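You operate a simulated robot arm through the tools that you are given. There is no shell and no other tool. Be economical: measure what you need, move in short steps, check, and stop when the job is done.

Carry out the task below with a simulated robot arm. There is one attempt and no reset: what you move stays moved.

TASK
Put one of the knobs from the top of the shelf turntable on the top of the short bench. Take the rubber block from the parts table shelf and put it on the drip ledge ninety. Put one of the filters from the parts table shelf on the yellow sheet on the top of the bay bench. Take the blue loop tag and leave it on the washer eighty lid top. Fetch the kit card from the top of pallet twenty-six and set it on the label sheets there. Put the card that says "capstowell" from the packing bench top in the deck of the parts cart. Take the jug on the top of the rod bench and put it away on the top of the bay bench. Fetch the white lead coil from the top of the rod bench and set it on the top shelf of the bay rack. The order is free. Set down upright: jug.
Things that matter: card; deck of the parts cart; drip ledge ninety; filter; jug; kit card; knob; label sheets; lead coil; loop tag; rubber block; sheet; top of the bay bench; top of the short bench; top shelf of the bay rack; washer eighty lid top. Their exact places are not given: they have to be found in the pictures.

The check looks at the end state, three seconds after you hand in, the way a careful person would. Anything else that was tipped, shoved, dropped, spilled or broken makes it a failure. A push-on lid holds only when it is set on centred and level and pressed home; a screw cap is set on level and turned clockwise until tight. Flat cloth is picked up by pressing the open fingertips on it (5 to 10 N) and closing them slowly along it; thin cloth reads only 2 to 8 mm in the jaws.

THE ROBOT
A 5-joint arm with a fingered hand on a trunk, on a base that drives. Base frame: it is fixed to the floor where the robot stands at the start and does not move with it; the origin is under the middle of the robot, x ahead of it, y to its left, z up. Units: mm, degrees, N and s.
It reaches about 739 mm from its shoulder. Its first joint turns from -115.0 to 115.0 degrees. Places, roughly: card [2000, -3750, 1000]; deck of the parts cart [3000, -4400, 600]; drip ledge ninety (34x13 cm) [-4440, -5040, 180]; filter (6x2x17 cm) [-7300, -4300, 200]; jug (15x10x16 cm) [700, -5900, 900]; kit card [-1500, 250, 750]; knob (4x4x3 cm) [500, -100, 1200]; label sheets (19x15x3 cm) [-1000, -200, 700]; lead coil [500, -6000, 750]; loop tag [-3500, 0, 750]; rubber block (4x7x12 cm) [-7100, -4300, 200]; sheet [-5500, -6250, 750]; top of the bay bench [-5300, -6100, 800]; top of the short bench [700, 200, 800]; top shelf of the bay rack [-2400, -6100, 1400]; washer eighty lid top [-3000, -5000, 900]. The tool tilts only in the upright plane through the base axis and itself; it spins freely about its own axis. Payload 2.9 kg.
The tool frame sits at the grasp point between the pads (the TCP): z along the fingers, y along the line on which they close. The tips reach 22 mm beyond it. Largest opening 124 mm; the body of the gripper starts 60 mm behind the TCP. The gripper is a hand of 3 fingers: y runs from the thumb to the fingers, the wrist lies at [0, 0, -218] in the tool frame, and closing takes about 1.5 s.
Orientation is that of the tool frame in the base frame, as [roll, pitch, yaw] about the fixed x, y, z axes, in that order (R = Rz(yaw) Ry(pitch) Rx(roll)). With the fingers straight down and closing along the base's y, the tool's x points along the base's -x, its y along +y and its z along -z.

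THE INTERFACE
- The arm moves only by the tool servo_tool. Its argument "series" is a list of rows, each a list of 7 numbers: the shift along the tool's x, y, z in mm, then the turn, a rotation vector about the tool's x, y, z in degrees, then the opening, from 0 (shut) to 1 (fully open). In form: [[x, y, z, ax, ay, az, jaw], ...]. A call has 1 to 12 rows; each row is the pose to reach, as a shift and turn from the pose commanded when the call began, along the tool's axes at that moment. Each row takes 0.2 s and may step no farther than 50 mm and 8.6 degrees from the row before; otherwise, or with a gripper value out of range, the whole call is refused. A pose out of reach is approached as far as the arm can. The call stops where the force on the tool passes 40 N (or 10 N more than at its start, if that is more) or the arm is blocked; 0.2 s more then pass. The fingers move at their own pace (about 153 mm/s each) and stop on an object; they squeeze with about 28 N. The grip force told is the motor's: it shows also when the fingers shut on nothing. Time passes only in rows, and 0.2 s behind the last, so rows that repeat a pose let the fingers close. It gives the time, the measured TCP pose, the force on the tool (base axes), the opening and the grip force at its end, in the units of the frame above (readings bear some noise), with the torque about the TCP (base axes, N m) and any sound that the robot's microphone picked up, and new pictures: "pictures" is both (left out), scene, wrist or none.
- Cameras (640 x 400 px; columns grow to the right, rows downward): "scene" is now at [13.7, 162.4, 1819.2]; the picture's right is [0.21, -0.98, 0.00], its down [-0.78, -0.17, -0.60] and it looks along [0.58, 0.13, -0.80] (base axes); focal length 248 px, centre (320, 200). "wrist" rides on the gripper at [64, -37, -75] in the tool frame; the picture's right is [0.50, 0.87, 0.00], its down [-0.62, 0.36, -0.70] and it looks along [-0.61, 0.35, 0.71] (tool axes); focal length 230 px, centre (320, 200).
- raise_lower(by): slides the trunk up (or, below 0, down) by that many mm; the arm and the scene camera ride with it, the base frame stays. It gives what a move gives, with no picture.
- roll_base(legs): drives the robot by 1 to 6 legs, each [ahead, left, turn to the left] in mm, mm and degrees, along the robot's own axes; the way and the turn of a leg run together, so that a leg with both is an arc; at most 1500 mm and 180 degrees a leg. The arm and the cameras ride along, it lands a little off, and it stops where it bumps. It gives what a move gives, and a new picture of the scene camera.
- grasp_type(shape): the hand has 3 fingers and takes this shape, open, in about a second: jaw (thumb against the fingers, like two jaws); tri (thumb and two fingers); tip (a fingertip pinch); poke (one finger out to press); point (the index stretched); flat (the hand flat); cup (the hand cupped); fist (a fist). The gripper value then closes the fingers along that shape, each until it touches; the sizes above hold for jaw. It gives what a move gives, with no picture.
- head_to(pan, tilt): turns the head with the scene camera to pan (to the left, within 155 degrees either way) and tilt (down, from -29 to 69), counted from straight ahead of the robot. It gives what a move gives, and a new picture of the scene camera.
- locate(camera, pixels): for up to 12 pixels [column, row] of the newest picture of that camera ("zoom" is the newest enlarged one), the place [x, y, z] in the base frame of the surface seen there, good to about 2 mm. No time passes.
- inspect(camera, box): a new picture of the part [left, top, right, bottom] of that camera's present view, enlarged. No time passes.
- hand_in(): hands the job in; it is judged then, once.

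Keep the steps short. Do not move on a guess: measure, check each grasp and each placing, and mend mistakes. In all there are 322 turns and 360 pictures (those below and enlarged ones count). Leave the gripper open and the arm clear of the work at the hand-in unless told otherwise, and finish with a single line.

The tools are called after ">>>" as name(argument=value, ...) on one line, values as JSON. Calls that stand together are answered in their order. servo_tool: Moves the arm, as the interface text tells. Its arguments: {"type":"object","properties":{"series":{"type":"array"},"pictures":{"type":"string","enum":["both","scene","wrist","none"]}},"required":["series"]} The other tools are called the same way: raise_lower (by) slides the trunk up or down; grasp_type (shape) gives the hand a shape; roll_base (legs) drives the base; head_to (pan, tilt) turns the head that bears the scene camera; locate (camera, pixels) gives the place of the surface under pixels of a picture; inspect (camera, box) takes an enlarged picture of a part of a camera's view; hand_in () hands the job in.

At the start:

```text
clock: 0.0
tool_pos: [418.2, 28.3, 1464.0]
tool_rot: [-180.0, -0.1, 180.0]
ft_force: [-0.6, 0.6, -0.2]
moment: [0.02, -0.01, 0.03]
width: 123.9
grip_force: 0.0
shape: jaw
trunk travel left (down, up): [-925.0, 65.0]
robot x, y, heading: [1.7, 2.4, 0.1]
head pan, tilt: [12.4, 53.3]
```

scene: 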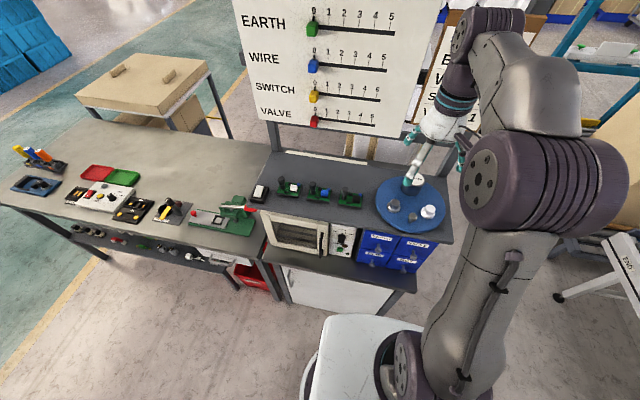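
wrist: 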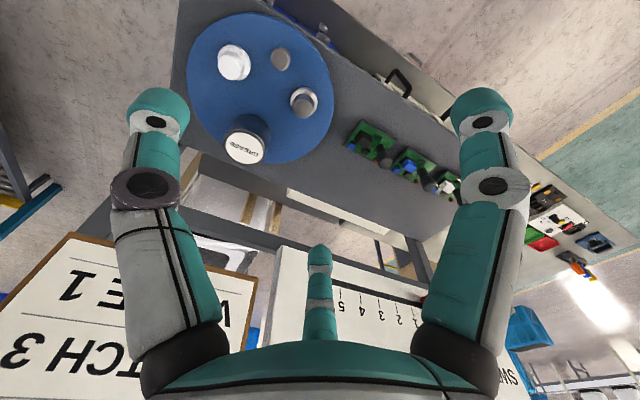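

The turntable is at about (410,205) in the scene with several small objects on it. I'll enlarge it and the wrist view.

>>> inspect(camera="scene", box=[340, 150, 480, 240])

>>> inspect(camera="wrist", box=[170, 0, 350, 180])

>>> locate(camera="scene", pixels=[[393, 206], [428, 211], [412, 219], [380, 205], [210, 150], [150, 150], [320, 165], [400, 240], [160, 90]])

>>> locate(camera="wrist", pixels=[[234, 62], [281, 56], [304, 101], [245, 148], [260, 90]])

```text
4.44 times, centred on (410, 195) of scene
```

zoom: 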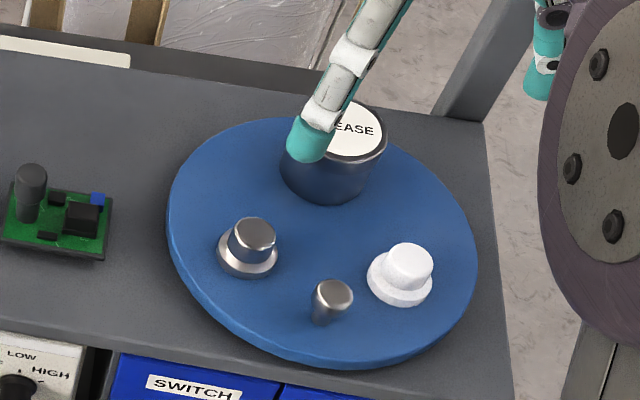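

```text
2.22 times, centred on (260, 90) of wrist
```

zoom: 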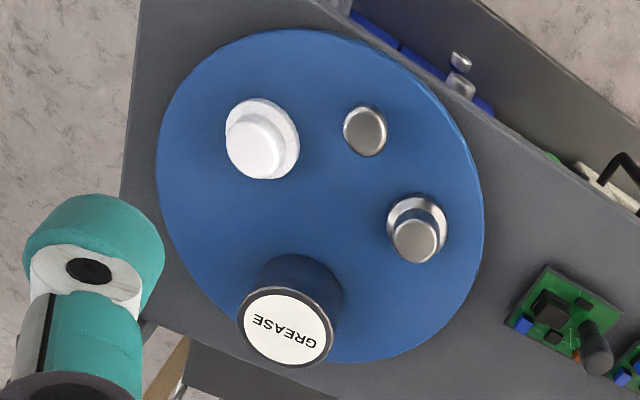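

```text
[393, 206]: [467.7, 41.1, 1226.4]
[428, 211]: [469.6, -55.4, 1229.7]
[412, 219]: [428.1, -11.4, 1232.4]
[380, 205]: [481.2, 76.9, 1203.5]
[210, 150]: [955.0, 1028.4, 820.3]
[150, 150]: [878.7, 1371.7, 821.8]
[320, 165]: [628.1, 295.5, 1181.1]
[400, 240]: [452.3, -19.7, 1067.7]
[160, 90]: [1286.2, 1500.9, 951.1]
```

```text
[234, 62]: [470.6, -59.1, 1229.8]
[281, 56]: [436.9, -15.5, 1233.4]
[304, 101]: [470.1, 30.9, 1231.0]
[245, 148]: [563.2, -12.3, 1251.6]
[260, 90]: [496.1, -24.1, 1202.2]
```

The turntable (top z≈1203) has a silver flanged knob at [468,38], a white one at [470,-57], a small plain one and a grease jar. Next I need to know which surface is the short bench.

>>> locate(camera="scene", pixels=[[345, 270], [390, 278], [300, 262], [330, 300], [240, 225], [60, 190], [355, 145], [190, 180], [20, 200], [260, 165], [450, 225]])

>>> head_to(pan=35, tilt=40)

>>> head_to(pan=-50, tilt=30)

>>> head_to(pan=110, tilt=25)

>>> head_to(pan=-150, tilt=25)

```text
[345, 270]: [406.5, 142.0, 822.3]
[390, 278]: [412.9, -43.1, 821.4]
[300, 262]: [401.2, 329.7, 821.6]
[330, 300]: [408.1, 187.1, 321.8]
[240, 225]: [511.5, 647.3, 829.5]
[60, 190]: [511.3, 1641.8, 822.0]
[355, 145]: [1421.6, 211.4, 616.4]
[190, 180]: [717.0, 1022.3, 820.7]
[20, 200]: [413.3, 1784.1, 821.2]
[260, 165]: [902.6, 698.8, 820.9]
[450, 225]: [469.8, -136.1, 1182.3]
```

```text
clock: 0.9
tool_pos: [417.2, 26.3, 1464.0]
tool_rot: [-180.0, 0.0, -180.0]
ft_force: [-1.2, -0.4, -0.2]
moment: [-0.02, 0.02, -0.02]
width: 123.8
grip_force: 0.0
shape: jaw
trunk travel left (down, up): [-925.0, 65.0]
robot x, y, heading: [-1.6, -0.9, -0.0]
head pan, tilt: [35.0, 40.0]
```

scene: 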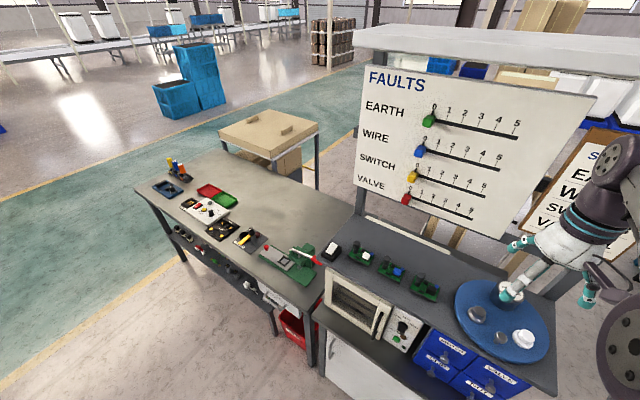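

```text
clock: 2.5
tool_pos: [417.3, 27.8, 1464.4]
tool_rot: [180.0, 0.1, -180.0]
ft_force: [-0.7, 0.7, -0.4]
moment: [-0.02, 0.0, 0.02]
width: 124.0
grip_force: 0.2
shape: jaw
trunk travel left (down, up): [-925.0, 65.0]
robot x, y, heading: [0.2, -1.3, -0.3]
head pan, tilt: [-50.0, 30.0]
```

scene: 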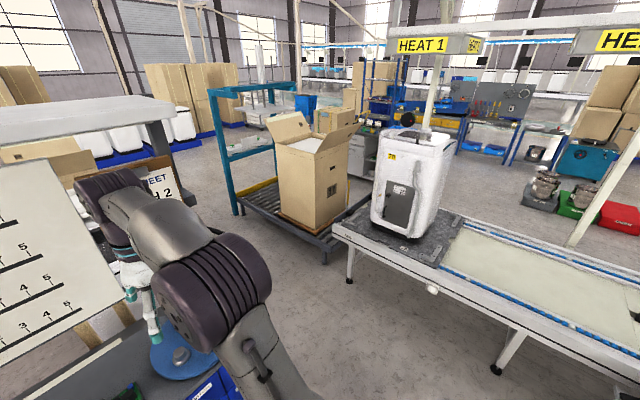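

```text
clock: 4.9
tool_pos: [418.8, 28.8, 1464.5]
tool_rot: [180.0, 0.0, 180.0]
ft_force: [0.7, -0.5, 0.1]
moment: [0.01, -0.01, 0.01]
width: 123.7
grip_force: 0.1
shape: jaw
trunk travel left (down, up): [-925.0, 65.0]
robot x, y, heading: [0.7, -0.6, 0.1]
head pan, tilt: [110.0, 25.0]
```

scene: 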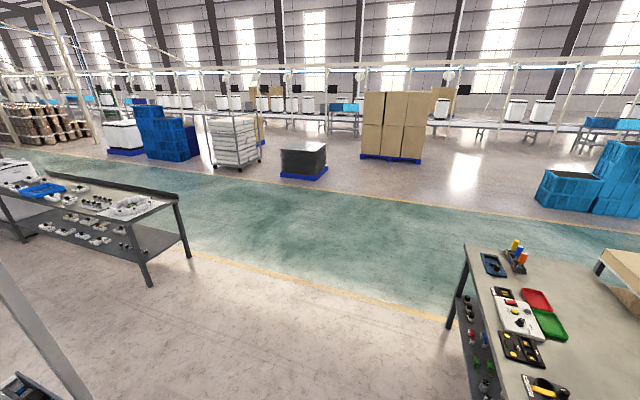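

```text
clock: 8.5
tool_pos: [417.6, 28.5, 1464.9]
tool_rot: [-180.0, 0.0, -179.9]
ft_force: [-1.5, 0.0, -0.1]
moment: [0.0, -0.01, 0.01]
width: 124.1
grip_force: 0.0
shape: jaw
trunk travel left (down, up): [-925.0, 65.0]
robot x, y, heading: [0.8, 2.0, 0.0]
head pan, tilt: [-150.0, 25.0]
```

scene: 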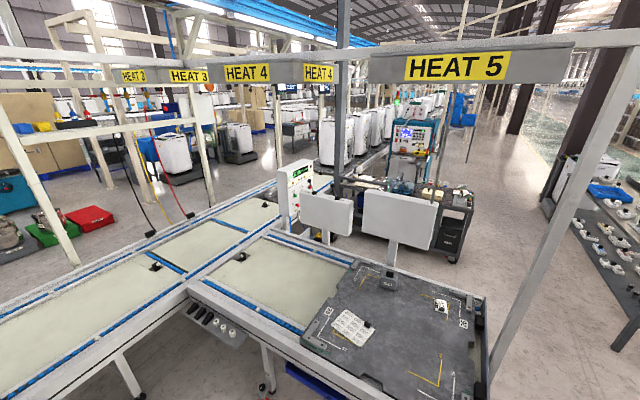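

The bench under the shelf (z≈822, x from ~400) matches the short bench. I look at its open front strip from above.

>>> head_to(pan=5, tilt=62)

```text
clock: 10.9
tool_pos: [417.4, 28.3, 1464.4]
tool_rot: [180.0, 0.0, -180.0]
ft_force: [-0.5, -0.7, 0.6]
moment: [0.03, 0.01, 0.02]
width: 123.9
grip_force: 0.1
shape: jaw
trunk travel left (down, up): [-925.0, 65.0]
robot x, y, heading: [-4.4, 4.6, 0.1]
head pan, tilt: [5.0, 62.0]
```

scene: 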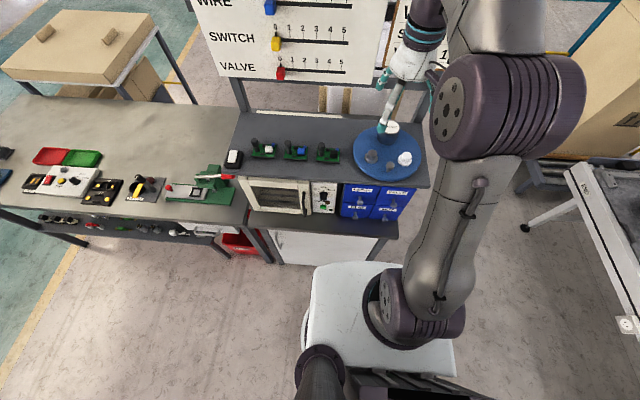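

>>> inspect(camera="scene", box=[220, 100, 440, 270])

>>> locate(camera="scene", pixels=[[255, 228], [310, 228], [350, 229], [390, 229], [300, 215], [250, 213], [345, 216], [375, 224], [285, 237], [420, 185], [300, 180]])

```text
2.35 times, centred on (330, 185) of scene
```

zoom: 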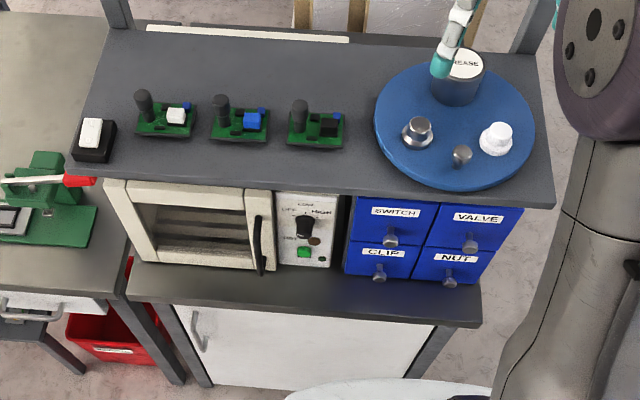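

```text
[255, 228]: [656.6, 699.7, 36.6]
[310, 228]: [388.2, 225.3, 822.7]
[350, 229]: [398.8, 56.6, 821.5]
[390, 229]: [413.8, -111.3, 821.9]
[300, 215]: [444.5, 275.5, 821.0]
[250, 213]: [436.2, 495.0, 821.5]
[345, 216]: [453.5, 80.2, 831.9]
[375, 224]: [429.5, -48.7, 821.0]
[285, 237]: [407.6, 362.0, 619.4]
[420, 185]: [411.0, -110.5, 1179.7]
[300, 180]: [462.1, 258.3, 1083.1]
```

The free strip on the bench is in front of the oven (x≈388–445, y≈200–330, z≈822), partly under the shelf, so I'll probably use a tilted grasp. Checking finger geometry with the wrist camera.

>>> locate(camera="wrist", pixels=[[155, 105], [482, 105], [318, 255], [180, 260], [460, 260], [318, 300]])

>>> locate(camera="zoom", pixels=[[200, 295], [220, 190], [300, 200], [100, 170], [260, 240], [200, 235], [300, 225], [170, 215], [140, 290]])

```text
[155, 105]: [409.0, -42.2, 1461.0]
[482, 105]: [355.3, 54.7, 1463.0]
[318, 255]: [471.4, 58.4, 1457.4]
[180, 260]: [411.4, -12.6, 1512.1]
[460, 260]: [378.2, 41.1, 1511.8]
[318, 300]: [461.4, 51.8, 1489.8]
```

```text
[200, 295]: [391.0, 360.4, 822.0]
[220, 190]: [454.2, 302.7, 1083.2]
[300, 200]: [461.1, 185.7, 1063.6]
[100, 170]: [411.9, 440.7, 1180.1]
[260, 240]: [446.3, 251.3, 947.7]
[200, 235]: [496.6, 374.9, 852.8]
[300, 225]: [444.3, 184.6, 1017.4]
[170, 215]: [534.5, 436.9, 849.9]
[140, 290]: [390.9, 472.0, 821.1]
```

Finger tips form a triangle: thumb at tool −y, fingers at (±58,+33). I'll spin the tool so the thumb is on the far side (−90°), then tilt forward ~40°.

>>> servo_tool(series=[[0, 0, 0, 0, 0, -8.2, 1], [0, 0, 0, 0, 0, -16.4, 1], [0, 0, 0, 0, 0, -24.6, 1], [0, 0, 0, 0, 0, -32.8, 1], [0, 0, 0, 0, 0, -41, 1], [0, 0, 0, 0, 0, -49.2, 1], [0, 0, 0, 0, 0, -57.4, 1], [0, 0, 0, 0, 0, -65.6, 1], [0, 0, 0, 0, 0, -73.8, 1], [0, 0, 0, 0, 0, -82, 1], [0, 0, 0, 0, 0, -90, 1]], pictures="none")

>>> servo_tool(series=[[0, 0, 0, 8.2, 0, 0, 0.8], [0, 0, 0, 16.4, 0, 0, 0.7], [0, 0, 0, 24.6, 0, 0, 0.6], [0, 0, 0, 32.8, 0, 0, 0.6], [0, 0, 0, 40, 0, 0, 0.6], [0, 0, 0, 40, 0, 0, 0.6]])

>>> locate(camera="scene", pixels=[[395, 290], [330, 280], [460, 320]])

```text
clock: 13.3
tool_pos: [415.3, 46.8, 1465.3]
tool_rot: [-180.0, 0.0, -90.1]
ft_force: [0.2, 0.1, -0.3]
moment: [0.0, -0.03, 0.01]
width: 124.0
grip_force: 0.1
shape: jaw
out of reach, approached as far as the arm can: row 11
trunk travel left (down, up): [-925.0, 65.0]
robot x, y, heading: [-2.3, 0.3, 0.1]
head pan, tilt: [5.0, 62.0]
```

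```text
clock: 14.7
tool_pos: [416.8, 36.2, 1464.6]
tool_rot: [-140.4, 4.8, -89.9]
ft_force: [0.0, 0.4, -0.8]
moment: [0.0, 0.0, 0.0]
width: 75.1
grip_force: 0.1
shape: jaw
out of reach, approached as far as the arm can: row 3, 4, 5, 6
trunk travel left (down, up): [-925.0, 65.0]
robot x, y, heading: [0.9, 1.3, -0.0]
head pan, tilt: [5.0, 62.0]
```

scene: 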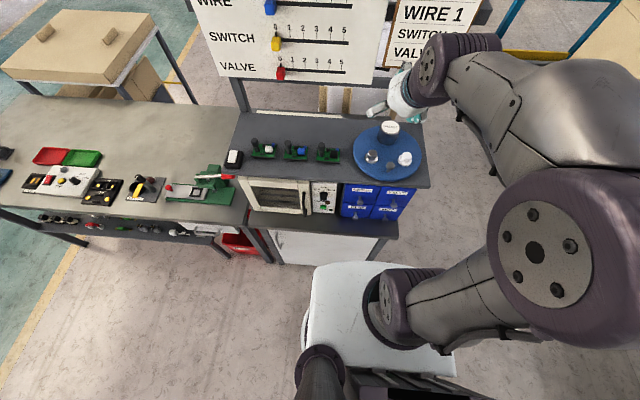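
wrist: 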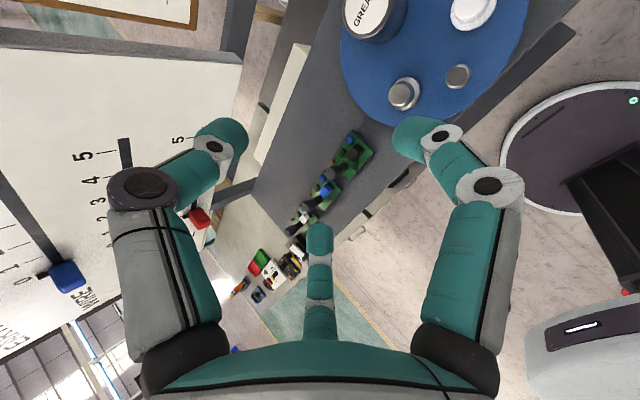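

```text
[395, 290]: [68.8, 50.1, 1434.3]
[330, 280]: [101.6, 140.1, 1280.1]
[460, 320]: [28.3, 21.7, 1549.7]
```

The arm's vertical plane runs through about the origin. I'll use a gentler 15° tilt with lateral closing instead: untilt, then spin back.

>>> servo_tool(series=[[0, 0, 0, -8.3, 0, 0, 0.6], [0, 0, 0, -16.6, 0, 0, 0.6], [0, 0, 0, -25, 0, 0, 0.6]], pictures="none")

>>> servo_tool(series=[[0, 0, 0, 0, 0, 8.2, 0.6], [0, 0, 0, 0, 0, 16.4, 0.6], [0, 0, 0, 0, 0, 24.6, 0.6], [0, 0, 0, 0, 0, 32.8, 0.6], [0, 0, 0, 0, 0, 41, 0.6], [0, 0, 0, 0, 0, 49.2, 0.6], [0, 0, 0, 0, 0, 57.4, 0.6], [0, 0, 0, 0, 0, 65.6, 0.6], [0, 0, 0, 0, 0, 73.8, 0.6], [0, 0, 0, 0, 0, 82, 0.6], [0, 0, 0, 0, 0, 90, 0.6]])

```text
clock: 15.5
tool_pos: [417.0, 53.7, 1466.0]
tool_rot: [-165.2, 2.4, -90.6]
ft_force: [0.0, 0.3, -0.7]
moment: [0.02, 0.0, 0.01]
width: 74.7
grip_force: 0.0
shape: jaw
out of reach, approached as far as the arm can: row 1, 2, 3
trunk travel left (down, up): [-925.0, 65.0]
robot x, y, heading: [-1.5, 1.1, 0.1]
head pan, tilt: [5.0, 62.0]
```

```text
clock: 17.9
tool_pos: [412.8, 65.1, 1464.4]
tool_rot: [177.0, 14.8, 178.6]
ft_force: [-0.2, -0.2, 1.0]
moment: [0.0, -0.01, -0.01]
width: 74.8
grip_force: 0.0
shape: jaw
out of reach, approached as far as the arm can: row 1, 2, 3, 4, 5, 6, 7, 8, 9, 10, 11
trunk travel left (down, up): [-925.0, 65.0]
robot x, y, heading: [-2.6, 1.4, 0.1]
head pan, tilt: [5.0, 62.0]
```

scene: 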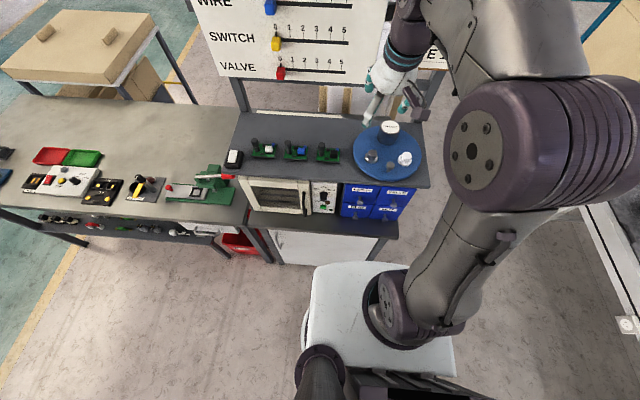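
wrist: 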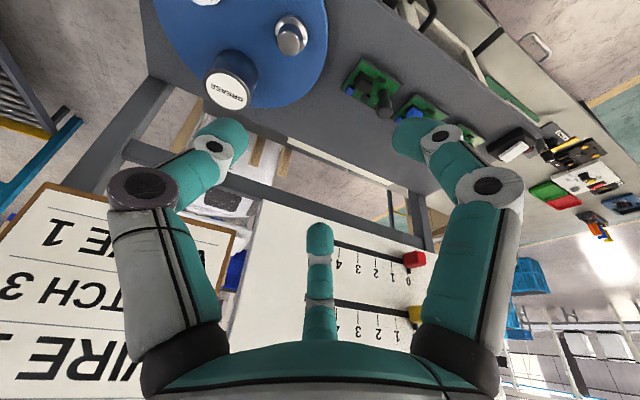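

Axis of the arm is near (55,0). Moving to ~60 mm above the silver knob with the tilt plane matched.

>>> servo_tool(series=[[-1, -9, 45, 0.3, 0, 1.2, 0.7], [-2, -18, 90, 0.6, -0.1, 2.4, 0.7], [-4, -27, 135, 0.9, -0.2, 3.6, 0.7], [-4.6, -35, 179.6, 1.25, -0.25, 4.73, 0.7], [-4.6, -35, 179.6, 1.25, -0.25, 4.73, 0.7]])

```text
clock: 19.1
tool_pos: [458.6, 53.3, 1288.9]
tool_rot: [176.6, 14.7, 173.9]
ft_force: [-0.5, 0.0, -0.4]
moment: [-0.01, 0.03, -0.04]
width: 86.6
grip_force: 0.0
shape: jaw
out of reach, approached as far as the arm can: row 1, 2, 3, 4, 5
trunk travel left (down, up): [-925.0, 65.0]
robot x, y, heading: [-0.4, -1.6, 0.0]
head pan, tilt: [5.0, 62.0]
```

scene: 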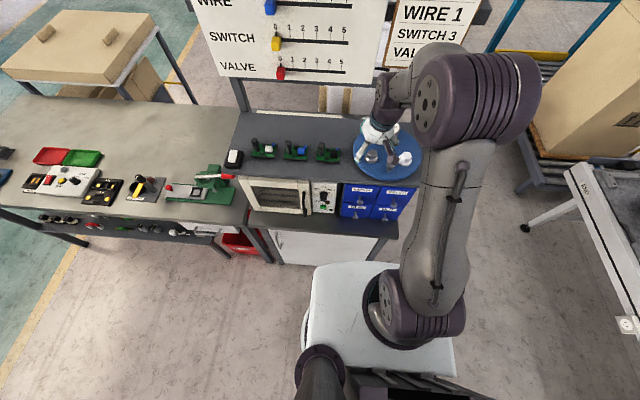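
wrist: 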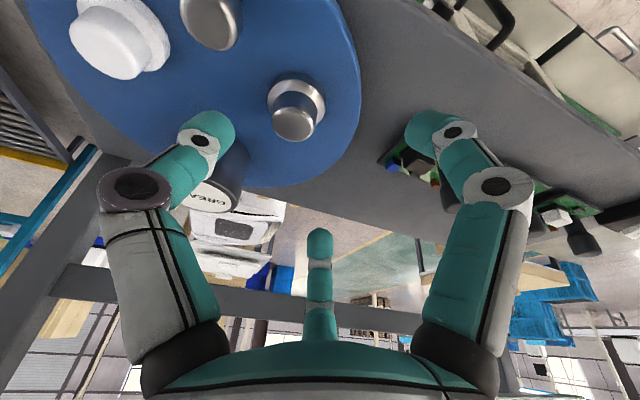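

>>> locate(camera="wrist", pixels=[[294, 125], [297, 100], [320, 98], [270, 97]])

>>> servo_tool(series=[[-8, -15, 0, 0.6, 0, 2.1, 0.7], [-8, -15, 0, 0.6, 0, 2.1, 0.7]])

```text
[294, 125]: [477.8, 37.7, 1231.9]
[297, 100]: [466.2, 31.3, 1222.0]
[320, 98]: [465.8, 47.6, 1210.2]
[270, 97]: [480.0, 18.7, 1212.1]
```

```text
clock: 19.7
tool_pos: [466.0, 44.1, 1290.1]
tool_rot: [176.5, 14.5, 171.9]
ft_force: [-1.0, -0.4, 0.3]
moment: [0.03, 0.02, 0.01]
width: 86.5
grip_force: 0.0
shape: jaw
out of reach, approached as far as the arm can: row 1, 2
trunk travel left (down, up): [-925.0, 65.0]
robot x, y, heading: [0.5, 0.4, -0.2]
head pan, tilt: [5.0, 62.0]
```

scene: 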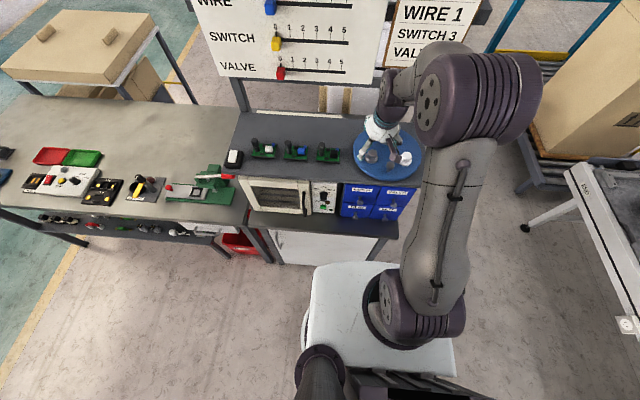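
wrist: 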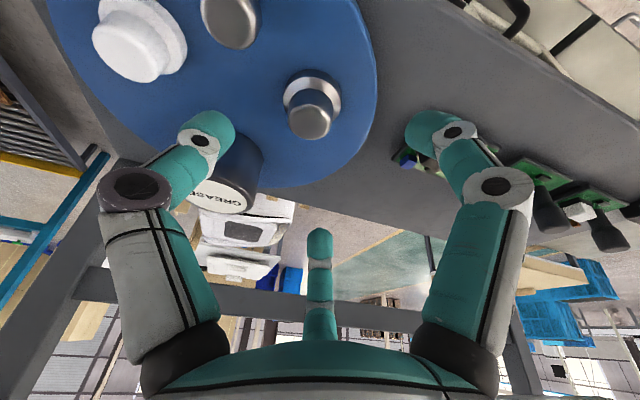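

>>> servo_tool(series=[[0, -14, 20, 0.3, 0, 1.2, 0.7], [0, -14, 28, 0.3, 0, 1.2, 0.7], [0, -14, 28, 0.3, 0, 1.2, 0.7]])

```text
clock: 20.5
tool_pos: [471.4, 37.0, 1264.4]
tool_rot: [176.4, 14.3, 170.4]
ft_force: [0.1, 0.0, -0.4]
moment: [-0.02, -0.01, 0.0]
width: 86.8
grip_force: 0.0
shape: jaw
out of reach, approached as far as the arm can: row 1, 2, 3
trunk travel left (down, up): [-925.0, 65.0]
robot x, y, heading: [1.2, -0.1, 0.1]
head pan, tilt: [5.0, 62.0]
```

scene: 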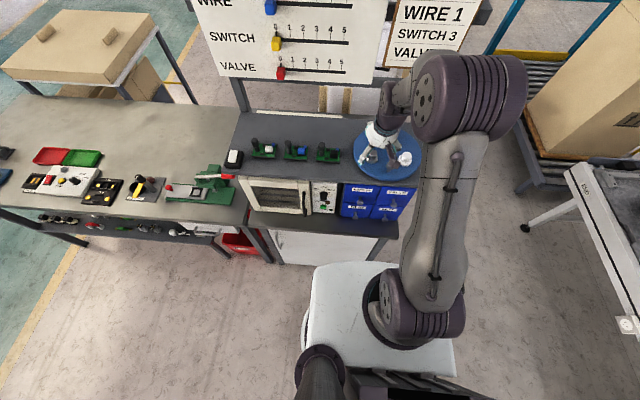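
wrist: 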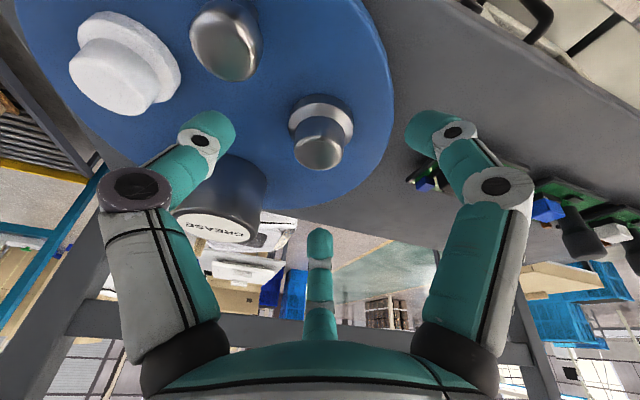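

>>> locate(camera="wrist", pixels=[[319, 155], [320, 130], [345, 130], [296, 125]])

>>> servo_tool(series=[[4, -3, 15, 0, 0, 0, 0.7], [6, -3, 29, 0, 0, 0, 0.7], [6, -3, 29, 0, 0, 0, 0.7]], pictures="wrist")

```text
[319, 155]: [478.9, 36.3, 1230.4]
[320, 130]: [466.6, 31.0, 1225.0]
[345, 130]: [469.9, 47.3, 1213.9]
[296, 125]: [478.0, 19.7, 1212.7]
```

```text
clock: 21.3
tool_pos: [473.0, 41.4, 1231.7]
tool_rot: [176.2, 14.3, 170.5]
ft_force: [0.1, -0.1, 0.2]
moment: [0.03, 0.0, 0.01]
width: 86.2
grip_force: 0.0
shape: jaw
out of reach, approached as far as the arm can: row 1, 2, 3
trunk travel left (down, up): [-925.0, 65.0]
robot x, y, heading: [0.8, -0.6, 0.1]
head pan, tilt: [5.0, 62.0]
```

wrist: 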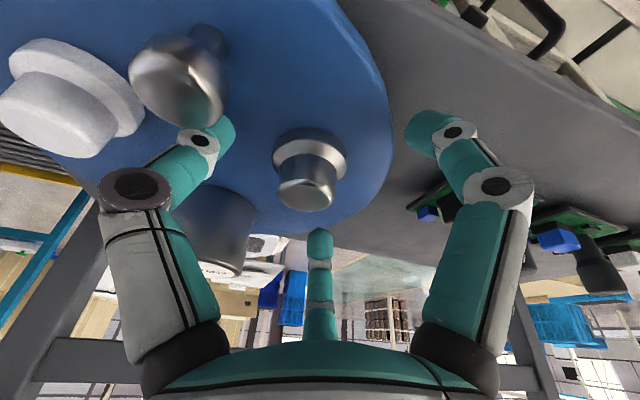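

>>> servo_tool(series=[[0, -9, -2, 0, 0, 0, 0.7], [0, -9, -2, 0, 0, 0, 0.7]], pictures="wrist")

```text
clock: 21.9
tool_pos: [471.0, 39.0, 1233.5]
tool_rot: [176.2, 14.4, 170.5]
ft_force: [-0.1, 0.2, -0.6]
moment: [0.0, 0.0, 0.0]
width: 86.7
grip_force: 0.1
shape: jaw
out of reach, approached as far as the arm can: row 1, 2
trunk travel left (down, up): [-925.0, 65.0]
robot x, y, heading: [4.7, 1.2, 0.2]
head pan, tilt: [5.0, 62.0]
```

wrist: 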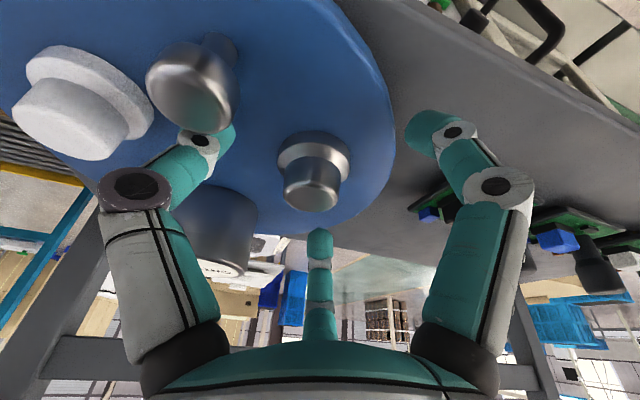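

The knob top (312,185) sits close to the grasp centre (320,200). Closing slowly.

>>> servo_tool(series=[[0, -2, 0, 0, 0, 0.6, 0.55], [0, -2, 0, 0, 0, 0.6, 0.4], [0, -2, 0, 0, 0, 0.6, 0.28], [0, -2, 0, 0, 0, 0.6, 0.15], [0, -2, 0, 0, 0, 0.6, 0.05], [0, -2, 0, 0, 0, 0.6, 0], [0, -2, 0, 0, 0, 0.6, 0], [0, -2, 0, 0, 0, 0.6, 0]], pictures="wrist")

```text
clock: 23.7
tool_pos: [468.9, 39.1, 1234.3]
tool_rot: [176.1, 14.4, 170.5]
ft_force: [-1.0, 0.8, 12.2]
moment: [-0.12, 0.12, 0.06]
width: 27.6
grip_force: 27.9
shape: jaw
trunk travel left (down, up): [-925.0, 65.0]
robot x, y, heading: [1.6, -1.3, 0.0]
head pan, tilt: [5.0, 62.0]
```

wrist: 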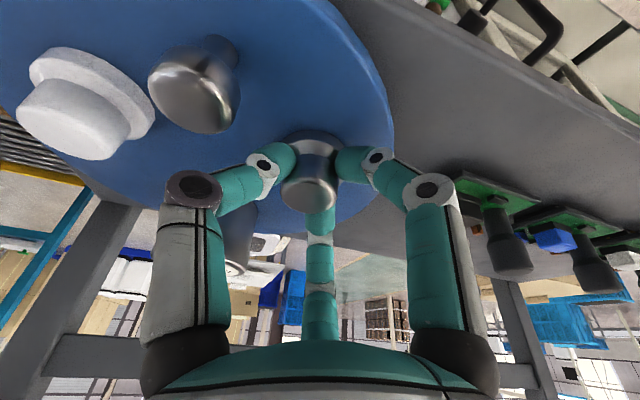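

Gripped at 27.6 mm. Lifting.

>>> servo_tool(series=[[-5, 1, -20, 0, 0, 0, 0], [-12, 3, -48, 0, 0, 0, 0], [-24, 6, -92, 0, 0, 0, 0], [-24, 6, -92, 0, 0, 0, 0]])

```text
clock: 24.7
tool_pos: [470.1, 41.5, 1330.4]
tool_rot: [175.9, 14.2, 169.9]
ft_force: [0.0, -0.2, -0.4]
moment: [-0.01, 0.02, 0.0]
width: 27.0
grip_force: 27.9
shape: jaw
out of reach, approached as far as the arm can: row 1, 2, 3, 4
trunk travel left (down, up): [-925.0, 65.0]
robot x, y, heading: [0.9, 1.0, -0.3]
head pan, tilt: [5.0, 62.0]
```

scene: 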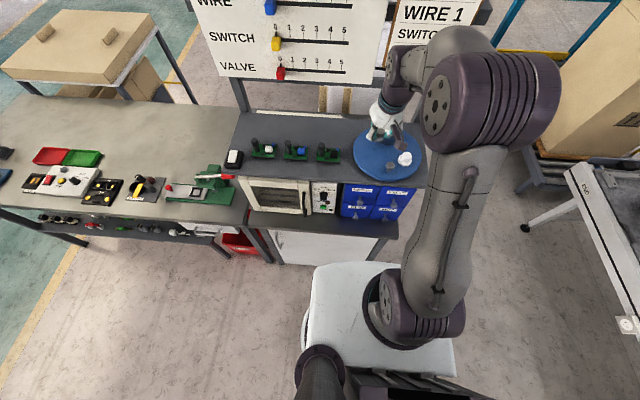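
wrist: 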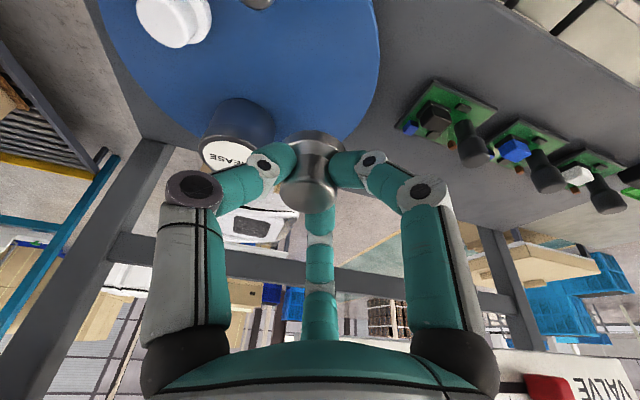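

Held. Now I check the room behind and around the robot before backing off.

>>> locate(camera="scene", pixels=[[360, 265], [320, 300], [440, 340], [600, 210]])

>>> head_to(pan=-150, tilt=55)

>>> locate(camera="scene", pixels=[[320, 150], [200, 150], [450, 150], [320, 250], [200, 250], [450, 250], [320, 330], [100, 300], [500, 330]])

```text
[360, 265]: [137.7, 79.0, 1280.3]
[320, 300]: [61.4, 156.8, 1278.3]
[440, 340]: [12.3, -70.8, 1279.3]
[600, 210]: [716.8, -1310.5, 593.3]
```

```text
clock: 27.1
tool_pos: [468.9, 39.6, 1330.0]
tool_rot: [176.0, 14.2, 169.9]
ft_force: [0.2, -0.2, -0.4]
moment: [-0.04, 0.01, 0.03]
width: 26.9
grip_force: 28.4
shape: jaw
trunk travel left (down, up): [-925.0, 65.0]
robot x, y, heading: [0.8, -0.5, 0.2]
head pan, tilt: [-150.0, 55.0]
```

scene: 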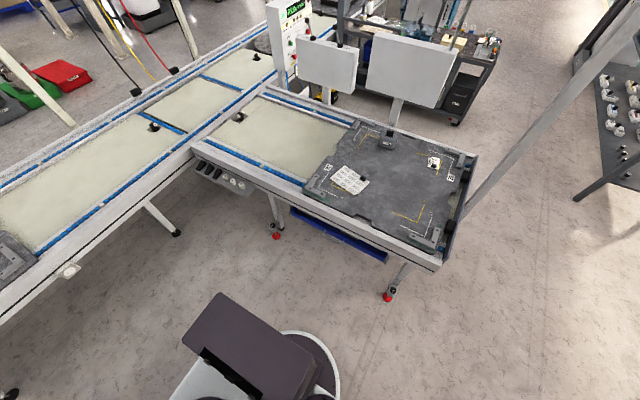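

```text
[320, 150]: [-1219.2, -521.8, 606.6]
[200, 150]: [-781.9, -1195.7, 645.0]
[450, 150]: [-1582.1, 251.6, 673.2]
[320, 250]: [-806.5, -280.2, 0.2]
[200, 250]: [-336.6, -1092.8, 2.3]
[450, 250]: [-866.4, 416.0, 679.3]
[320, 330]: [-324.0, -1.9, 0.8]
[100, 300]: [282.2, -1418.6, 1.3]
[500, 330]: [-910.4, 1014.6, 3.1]
```

Behind there is about 700 mm free (and the pallet with label sheets and kit card is at [-1200,0,680]). I back off, lower the trunk, then tilt a bit more.

>>> roll_base(legs=[[-160, 0, 0], [0, 210, 0]])

>>> raise_lower(by=-420)

>>> servo_tool(series=[[0, 0, 0, 0, -8, 0, 0], [0, 0, 0, 0, -15, 0, 0]], pictures="none")

>>> head_to(pan=0, tilt=50)

```text
clock: 29.8
tool_pos: [308.6, 251.3, 1330.0]
tool_rot: [175.9, 14.3, 169.9]
ft_force: [-0.3, -0.9, -0.1]
moment: [0.0, -0.02, -0.02]
width: 26.9
grip_force: 28.3
shape: jaw
trunk travel left (down, up): [-925.0, 65.0]
robot x, y, heading: [-160.6, 210.8, -0.1]
head pan, tilt: [-150.0, 55.0]
```

scene: 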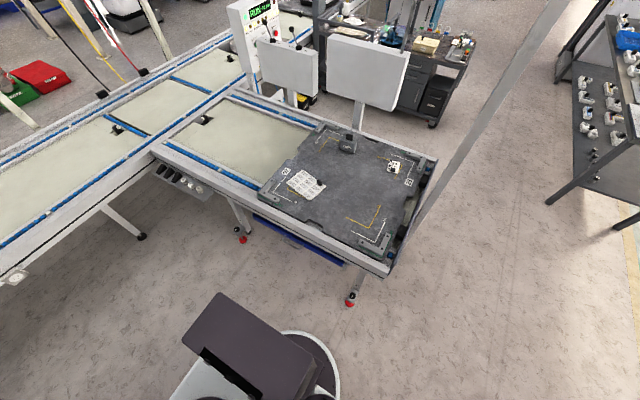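

```text
refused: -420 is not a number from -400 to 400
```

```text
clock: 30.4
tool_pos: [308.8, 226.3, 1329.5]
tool_rot: [173.4, 29.0, 168.8]
ft_force: [0.0, -0.1, -0.3]
moment: [-0.02, 0.02, 0.03]
width: 26.5
grip_force: 28.1
shape: jaw
out of reach, approached as far as the arm can: row 1, 2
trunk travel left (down, up): [-925.0, 65.0]
robot x, y, heading: [-157.7, 213.3, -0.2]
head pan, tilt: [-150.0, 55.0]
```

```text
clock: 32.8
tool_pos: [309.5, 227.0, 1329.3]
tool_rot: [173.6, 28.8, 168.8]
ft_force: [-0.1, -1.0, -0.3]
moment: [0.0, 0.02, 0.01]
width: 26.9
grip_force: 27.3
shape: jaw
trunk travel left (down, up): [-925.0, 65.0]
robot x, y, heading: [-162.3, 209.8, -0.3]
head pan, tilt: [0.0, 50.0]
```

scene: 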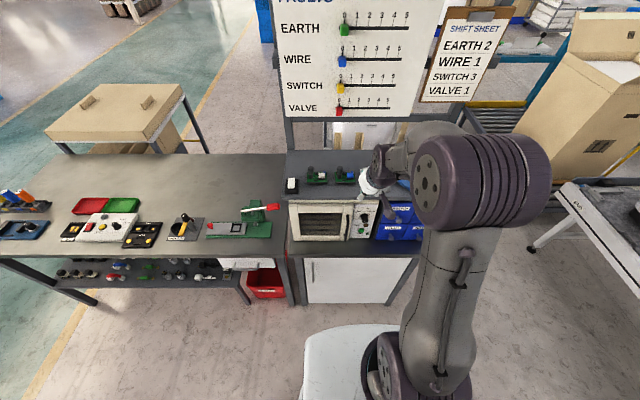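

>>> locate(camera="scene", pixels=[[470, 180], [425, 195], [380, 160], [430, 140], [500, 140]])

>>> raise_lower(by=-400)

>>> head_to(pan=-5, tilt=40)

```text
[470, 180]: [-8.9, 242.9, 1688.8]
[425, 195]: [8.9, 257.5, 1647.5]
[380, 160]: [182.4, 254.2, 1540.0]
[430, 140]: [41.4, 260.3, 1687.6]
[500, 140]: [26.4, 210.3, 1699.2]
```

```text
clock: 36.6
tool_pos: [310.2, 226.6, 929.9]
tool_rot: [173.5, 28.8, 168.8]
ft_force: [1.2, 0.5, -0.1]
moment: [0.0, 0.01, 0.01]
width: 27.0
grip_force: 27.8
shape: jaw
trunk travel left (down, up): [-525.0, 465.0]
robot x, y, heading: [-157.8, 207.3, -0.1]
head pan, tilt: [0.0, 50.0]
```

```text
clock: 37.3
tool_pos: [310.1, 226.5, 930.1]
tool_rot: [173.4, 28.9, 168.8]
ft_force: [0.8, 0.3, -0.4]
moment: [-0.03, 0.02, 0.01]
width: 27.1
grip_force: 27.9
shape: jaw
trunk travel left (down, up): [-525.0, 465.0]
robot x, y, heading: [-160.3, 211.4, -0.3]
head pan, tilt: [-5.0, 40.0]
```

scene: 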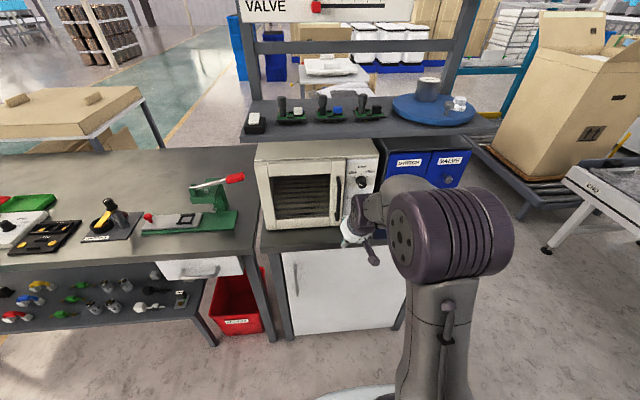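

>>> inspect(camera="scene", box=[230, 140, 420, 270])

>>> locate(camera="zoom", pixels=[[180, 325], [240, 310], [300, 310], [350, 310], [130, 310], [150, 345], [250, 335], [200, 298], [100, 250]])

```text
3.08 times, centred on (325, 205) of scene
```

zoom: 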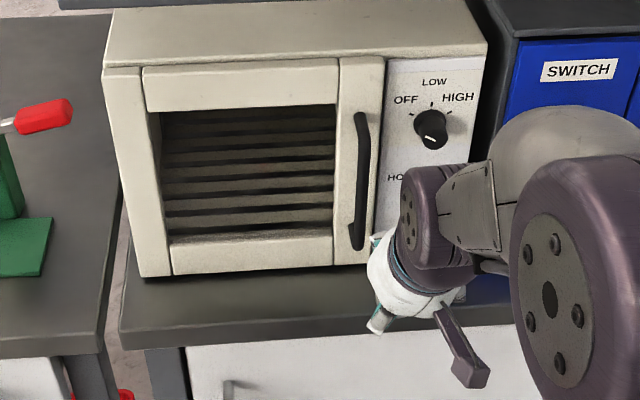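

```text
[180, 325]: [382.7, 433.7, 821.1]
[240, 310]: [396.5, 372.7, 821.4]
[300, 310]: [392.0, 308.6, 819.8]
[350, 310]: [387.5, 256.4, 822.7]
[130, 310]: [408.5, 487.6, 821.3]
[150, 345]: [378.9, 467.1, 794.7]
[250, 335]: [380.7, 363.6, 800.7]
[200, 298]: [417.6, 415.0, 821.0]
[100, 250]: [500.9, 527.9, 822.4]
```

Strip is free: x 380–450. I drive left ~113 then forward ~100, at safe height.

>>> roll_base(legs=[[0, 113, 0], [100, 0, 0]])

>>> inspect(camera="scene", box=[230, 140, 420, 270])

>>> inspect(camera="wrist", box=[0, 0, 640, 400])

```text
clock: 39.3
tool_pos: [411.3, 341.3, 928.7]
tool_rot: [173.5, 28.7, 168.9]
ft_force: [0.6, 0.6, 0.0]
moment: [0.03, 0.01, 0.03]
width: 26.7
grip_force: 28.1
shape: jaw
trunk travel left (down, up): [-525.0, 465.0]
robot x, y, heading: [-56.8, 326.9, -0.0]
head pan, tilt: [-5.0, 40.0]
```

scene: 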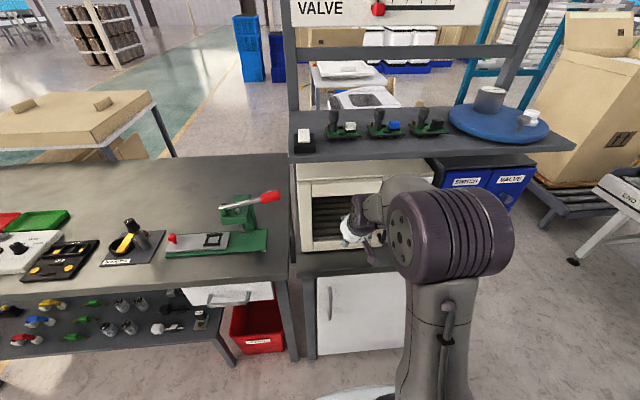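

```text
3.08 times, centred on (325, 205) of scene
```

zoom: 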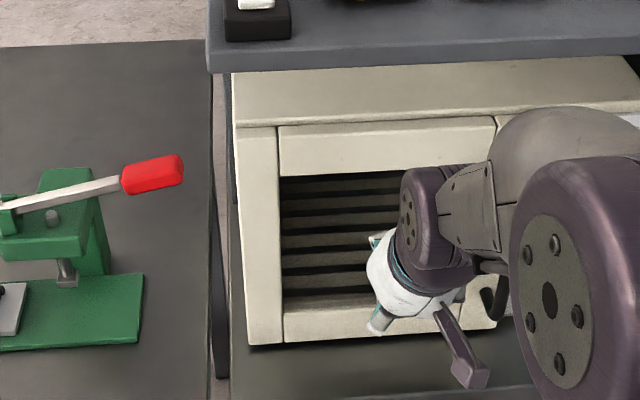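

```text
1.00 times, centred on (320, 200) of wrist (not enlarged: the box is as wide or as high as the picture)
```

zoom: 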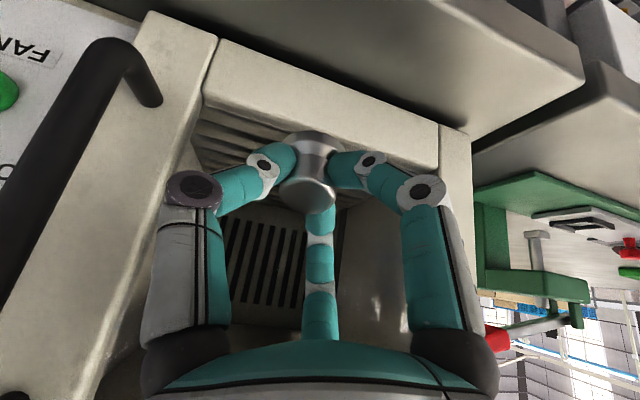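

Lowering the trunk toward the bench.

>>> raise_lower(by=-60)

>>> inspect(camera="wrist", box=[100, 50, 540, 325])

>>> locate(camera="zoom", pixels=[[300, 150], [310, 200], [290, 60], [200, 60], [400, 60], [450, 40], [315, 110]])

```text
clock: 40.3
tool_pos: [410.4, 341.2, 869.8]
tool_rot: [173.5, 28.8, 168.9]
ft_force: [-4.3, 0.0, 0.5]
moment: [0.03, 0.05, 0.0]
width: 27.0
grip_force: 28.3
shape: jaw
trunk travel left (down, up): [-465.0, 525.0]
robot x, y, heading: [-58.4, 327.6, 0.0]
head pan, tilt: [-5.0, 40.0]
```

```text
1.45 times, centred on (320, 188) of wrist
```

zoom: 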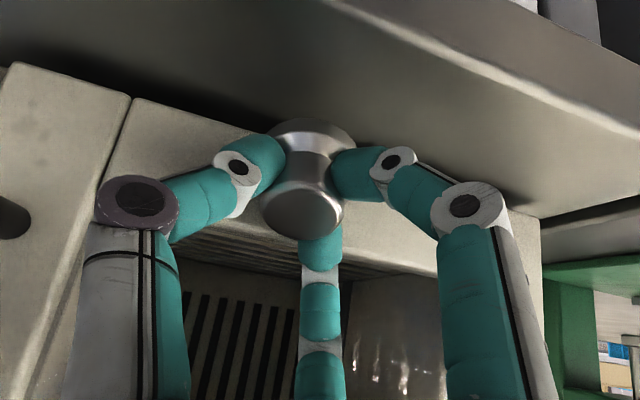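

```text
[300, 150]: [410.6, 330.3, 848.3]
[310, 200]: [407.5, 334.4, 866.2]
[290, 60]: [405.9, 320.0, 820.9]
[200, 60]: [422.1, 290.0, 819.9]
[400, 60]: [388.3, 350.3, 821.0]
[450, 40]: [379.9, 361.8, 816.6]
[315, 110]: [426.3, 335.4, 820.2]
```

A −4 N x-force suggests a light touch ahead; I back 6 mm and re-read.

>>> roll_base(legs=[[-7, 0, 0]])

```text
clock: 41.0
tool_pos: [403.7, 339.9, 868.2]
tool_rot: [173.5, 28.7, 168.9]
ft_force: [-0.2, -0.3, -0.1]
moment: [-0.01, 0.04, 0.01]
width: 27.3
grip_force: 28.2
shape: jaw
trunk travel left (down, up): [-465.0, 525.0]
robot x, y, heading: [-67.8, 324.1, 0.2]
head pan, tilt: [-5.0, 40.0]
```

scene: 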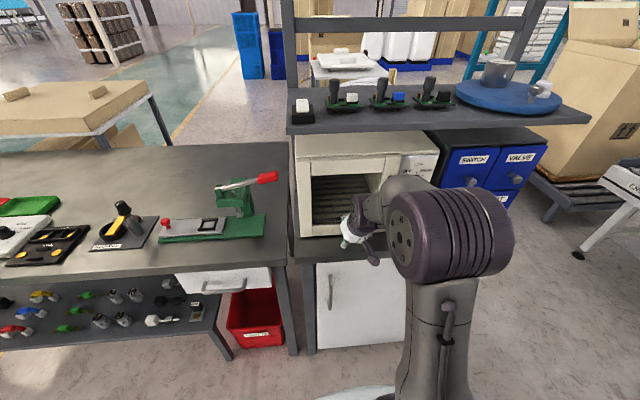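

>>> servo_tool(series=[[2, -0.4, 3.5, 0, 0, 0, 0], [4, -0.8, 7, 0, 0, 0, 0], [4, -0.8, 7, 0, 0, 0, 0]], pictures="wrist")

>>> locate(camera="wrist", pixels=[[310, 130], [330, 140], [305, 140], [310, 160]])

```text
clock: 41.8
tool_pos: [402.4, 340.5, 860.4]
tool_rot: [173.4, 28.7, 168.8]
ft_force: [-0.2, 0.1, -0.6]
moment: [-0.02, -0.03, 0.02]
width: 27.2
grip_force: 27.8
shape: jaw
trunk travel left (down, up): [-465.0, 525.0]
robot x, y, heading: [-65.2, 324.3, 0.2]
head pan, tilt: [-5.0, 40.0]
```

wrist: 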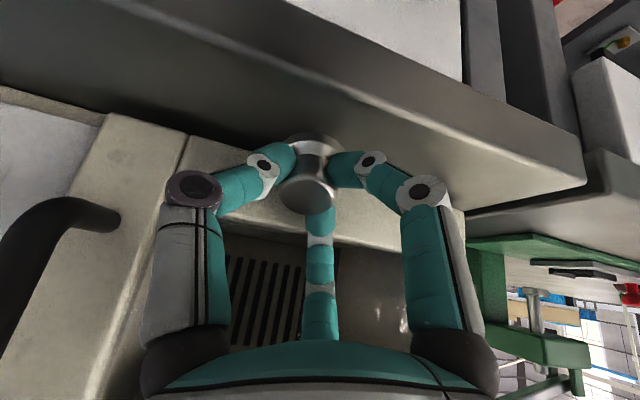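

```text
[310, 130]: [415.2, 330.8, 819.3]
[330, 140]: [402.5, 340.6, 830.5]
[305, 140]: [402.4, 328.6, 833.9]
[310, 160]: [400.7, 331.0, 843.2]
```

>>> servo_tool(series=[[1, -0.2, 2, 0, 0, 0, 0], [2, -0.4, 3.5, 0, 0, 0, 0], [3, -0.6, 5, 0, 0, 0, 0], [3, -0.6, 5, 0, 0, 0, 0]], pictures="none")

```text
clock: 42.8
tool_pos: [404.4, 340.5, 854.9]
tool_rot: [173.4, 28.8, 168.9]
ft_force: [0.4, -0.1, -0.7]
moment: [0.01, 0.02, 0.03]
width: 27.2
grip_force: 28.8
shape: jaw
trunk travel left (down, up): [-465.0, 525.0]
robot x, y, heading: [-66.4, 322.9, 0.3]
head pan, tilt: [-5.0, 40.0]
```

>>> servo_tool(series=[[1, -0.2, 2, 0, 0, 0, 0], [2, -0.4, 3.5, 0, 0, 0, 0], [2.5, -0.5, 4.5, 0, 0, 0, 0]], pictures="wrist")

>>> locate(camera="wrist", pixels=[[310, 130], [330, 140], [305, 140], [295, 145]])

```text
clock: 43.6
tool_pos: [403.9, 341.0, 852.3]
tool_rot: [173.4, 29.2, 168.8]
ft_force: [6.1, -0.8, 21.8]
moment: [-0.22, -0.21, 0.0]
width: 27.7
grip_force: 28.2
shape: jaw
trunk travel left (down, up): [-465.0, 525.0]
robot x, y, heading: [-67.8, 322.0, 0.2]
head pan, tilt: [-5.0, 40.0]
```

wrist: 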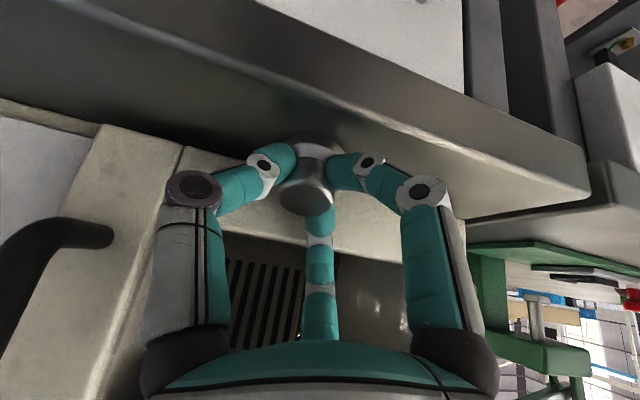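

```text
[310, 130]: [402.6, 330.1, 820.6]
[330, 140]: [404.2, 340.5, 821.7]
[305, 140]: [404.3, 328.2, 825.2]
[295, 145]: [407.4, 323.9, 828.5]
```

Contact at 22 N. Open a little.

>>> servo_tool(series=[[0, 0, -1.5, 0, 0, 0, 0.1], [0, 0, -1.5, 0, 0, 0, 0.2], [0, 0, -1.5, 0, 0, 0, 0.3], [0, 0, -1.5, 0, 0, 0, 0.36], [0, 0, -1.5, 0, 0, 0, 0.36]], pictures="wrist")

```text
clock: 44.8
tool_pos: [402.4, 342.3, 851.3]
tool_rot: [173.5, 28.7, 168.8]
ft_force: [0.0, -0.4, 1.2]
moment: [-0.02, -0.01, 0.0]
width: 44.2
grip_force: 0.0
shape: jaw
trunk travel left (down, up): [-465.0, 525.0]
robot x, y, heading: [-66.4, 325.0, 0.1]
head pan, tilt: [-5.0, 40.0]
```

wrist: 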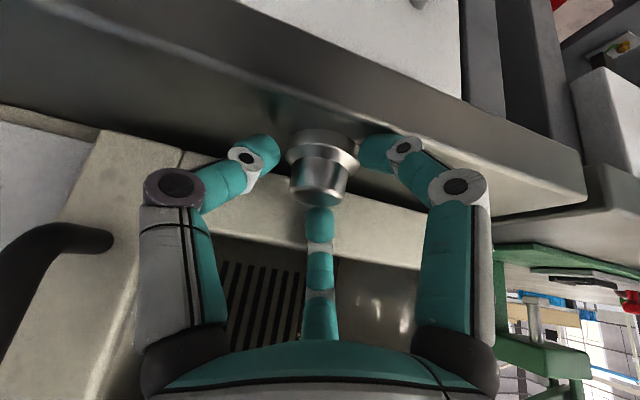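

Knob stands free. Retract along the tool axis and check.

>>> servo_tool(series=[[0, 0, -20, 0, 0, 0, 0.4], [0, 0, -50, 0, 0, 0, 0.45], [0, 0, -90, 0, 0, 0, 0.6], [0, 0, -90, 0, 0, 0, 0.6]], pictures="wrist")

>>> locate(camera="wrist", pixels=[[320, 110], [320, 90], [320, 130]])

```text
clock: 45.8
tool_pos: [358.0, 338.9, 930.6]
tool_rot: [173.6, 28.8, 168.8]
ft_force: [0.3, -0.3, -1.3]
moment: [0.04, -0.03, -0.02]
width: 74.1
grip_force: 0.0
shape: jaw
trunk travel left (down, up): [-465.0, 525.0]
robot x, y, heading: [-66.2, 324.7, 0.0]
head pan, tilt: [-5.0, 40.0]
```

wrist: 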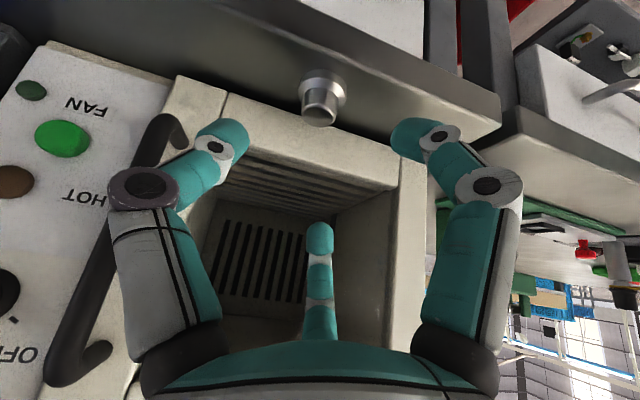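

```text
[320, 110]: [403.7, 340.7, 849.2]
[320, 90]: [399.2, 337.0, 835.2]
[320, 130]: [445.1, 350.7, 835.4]
```

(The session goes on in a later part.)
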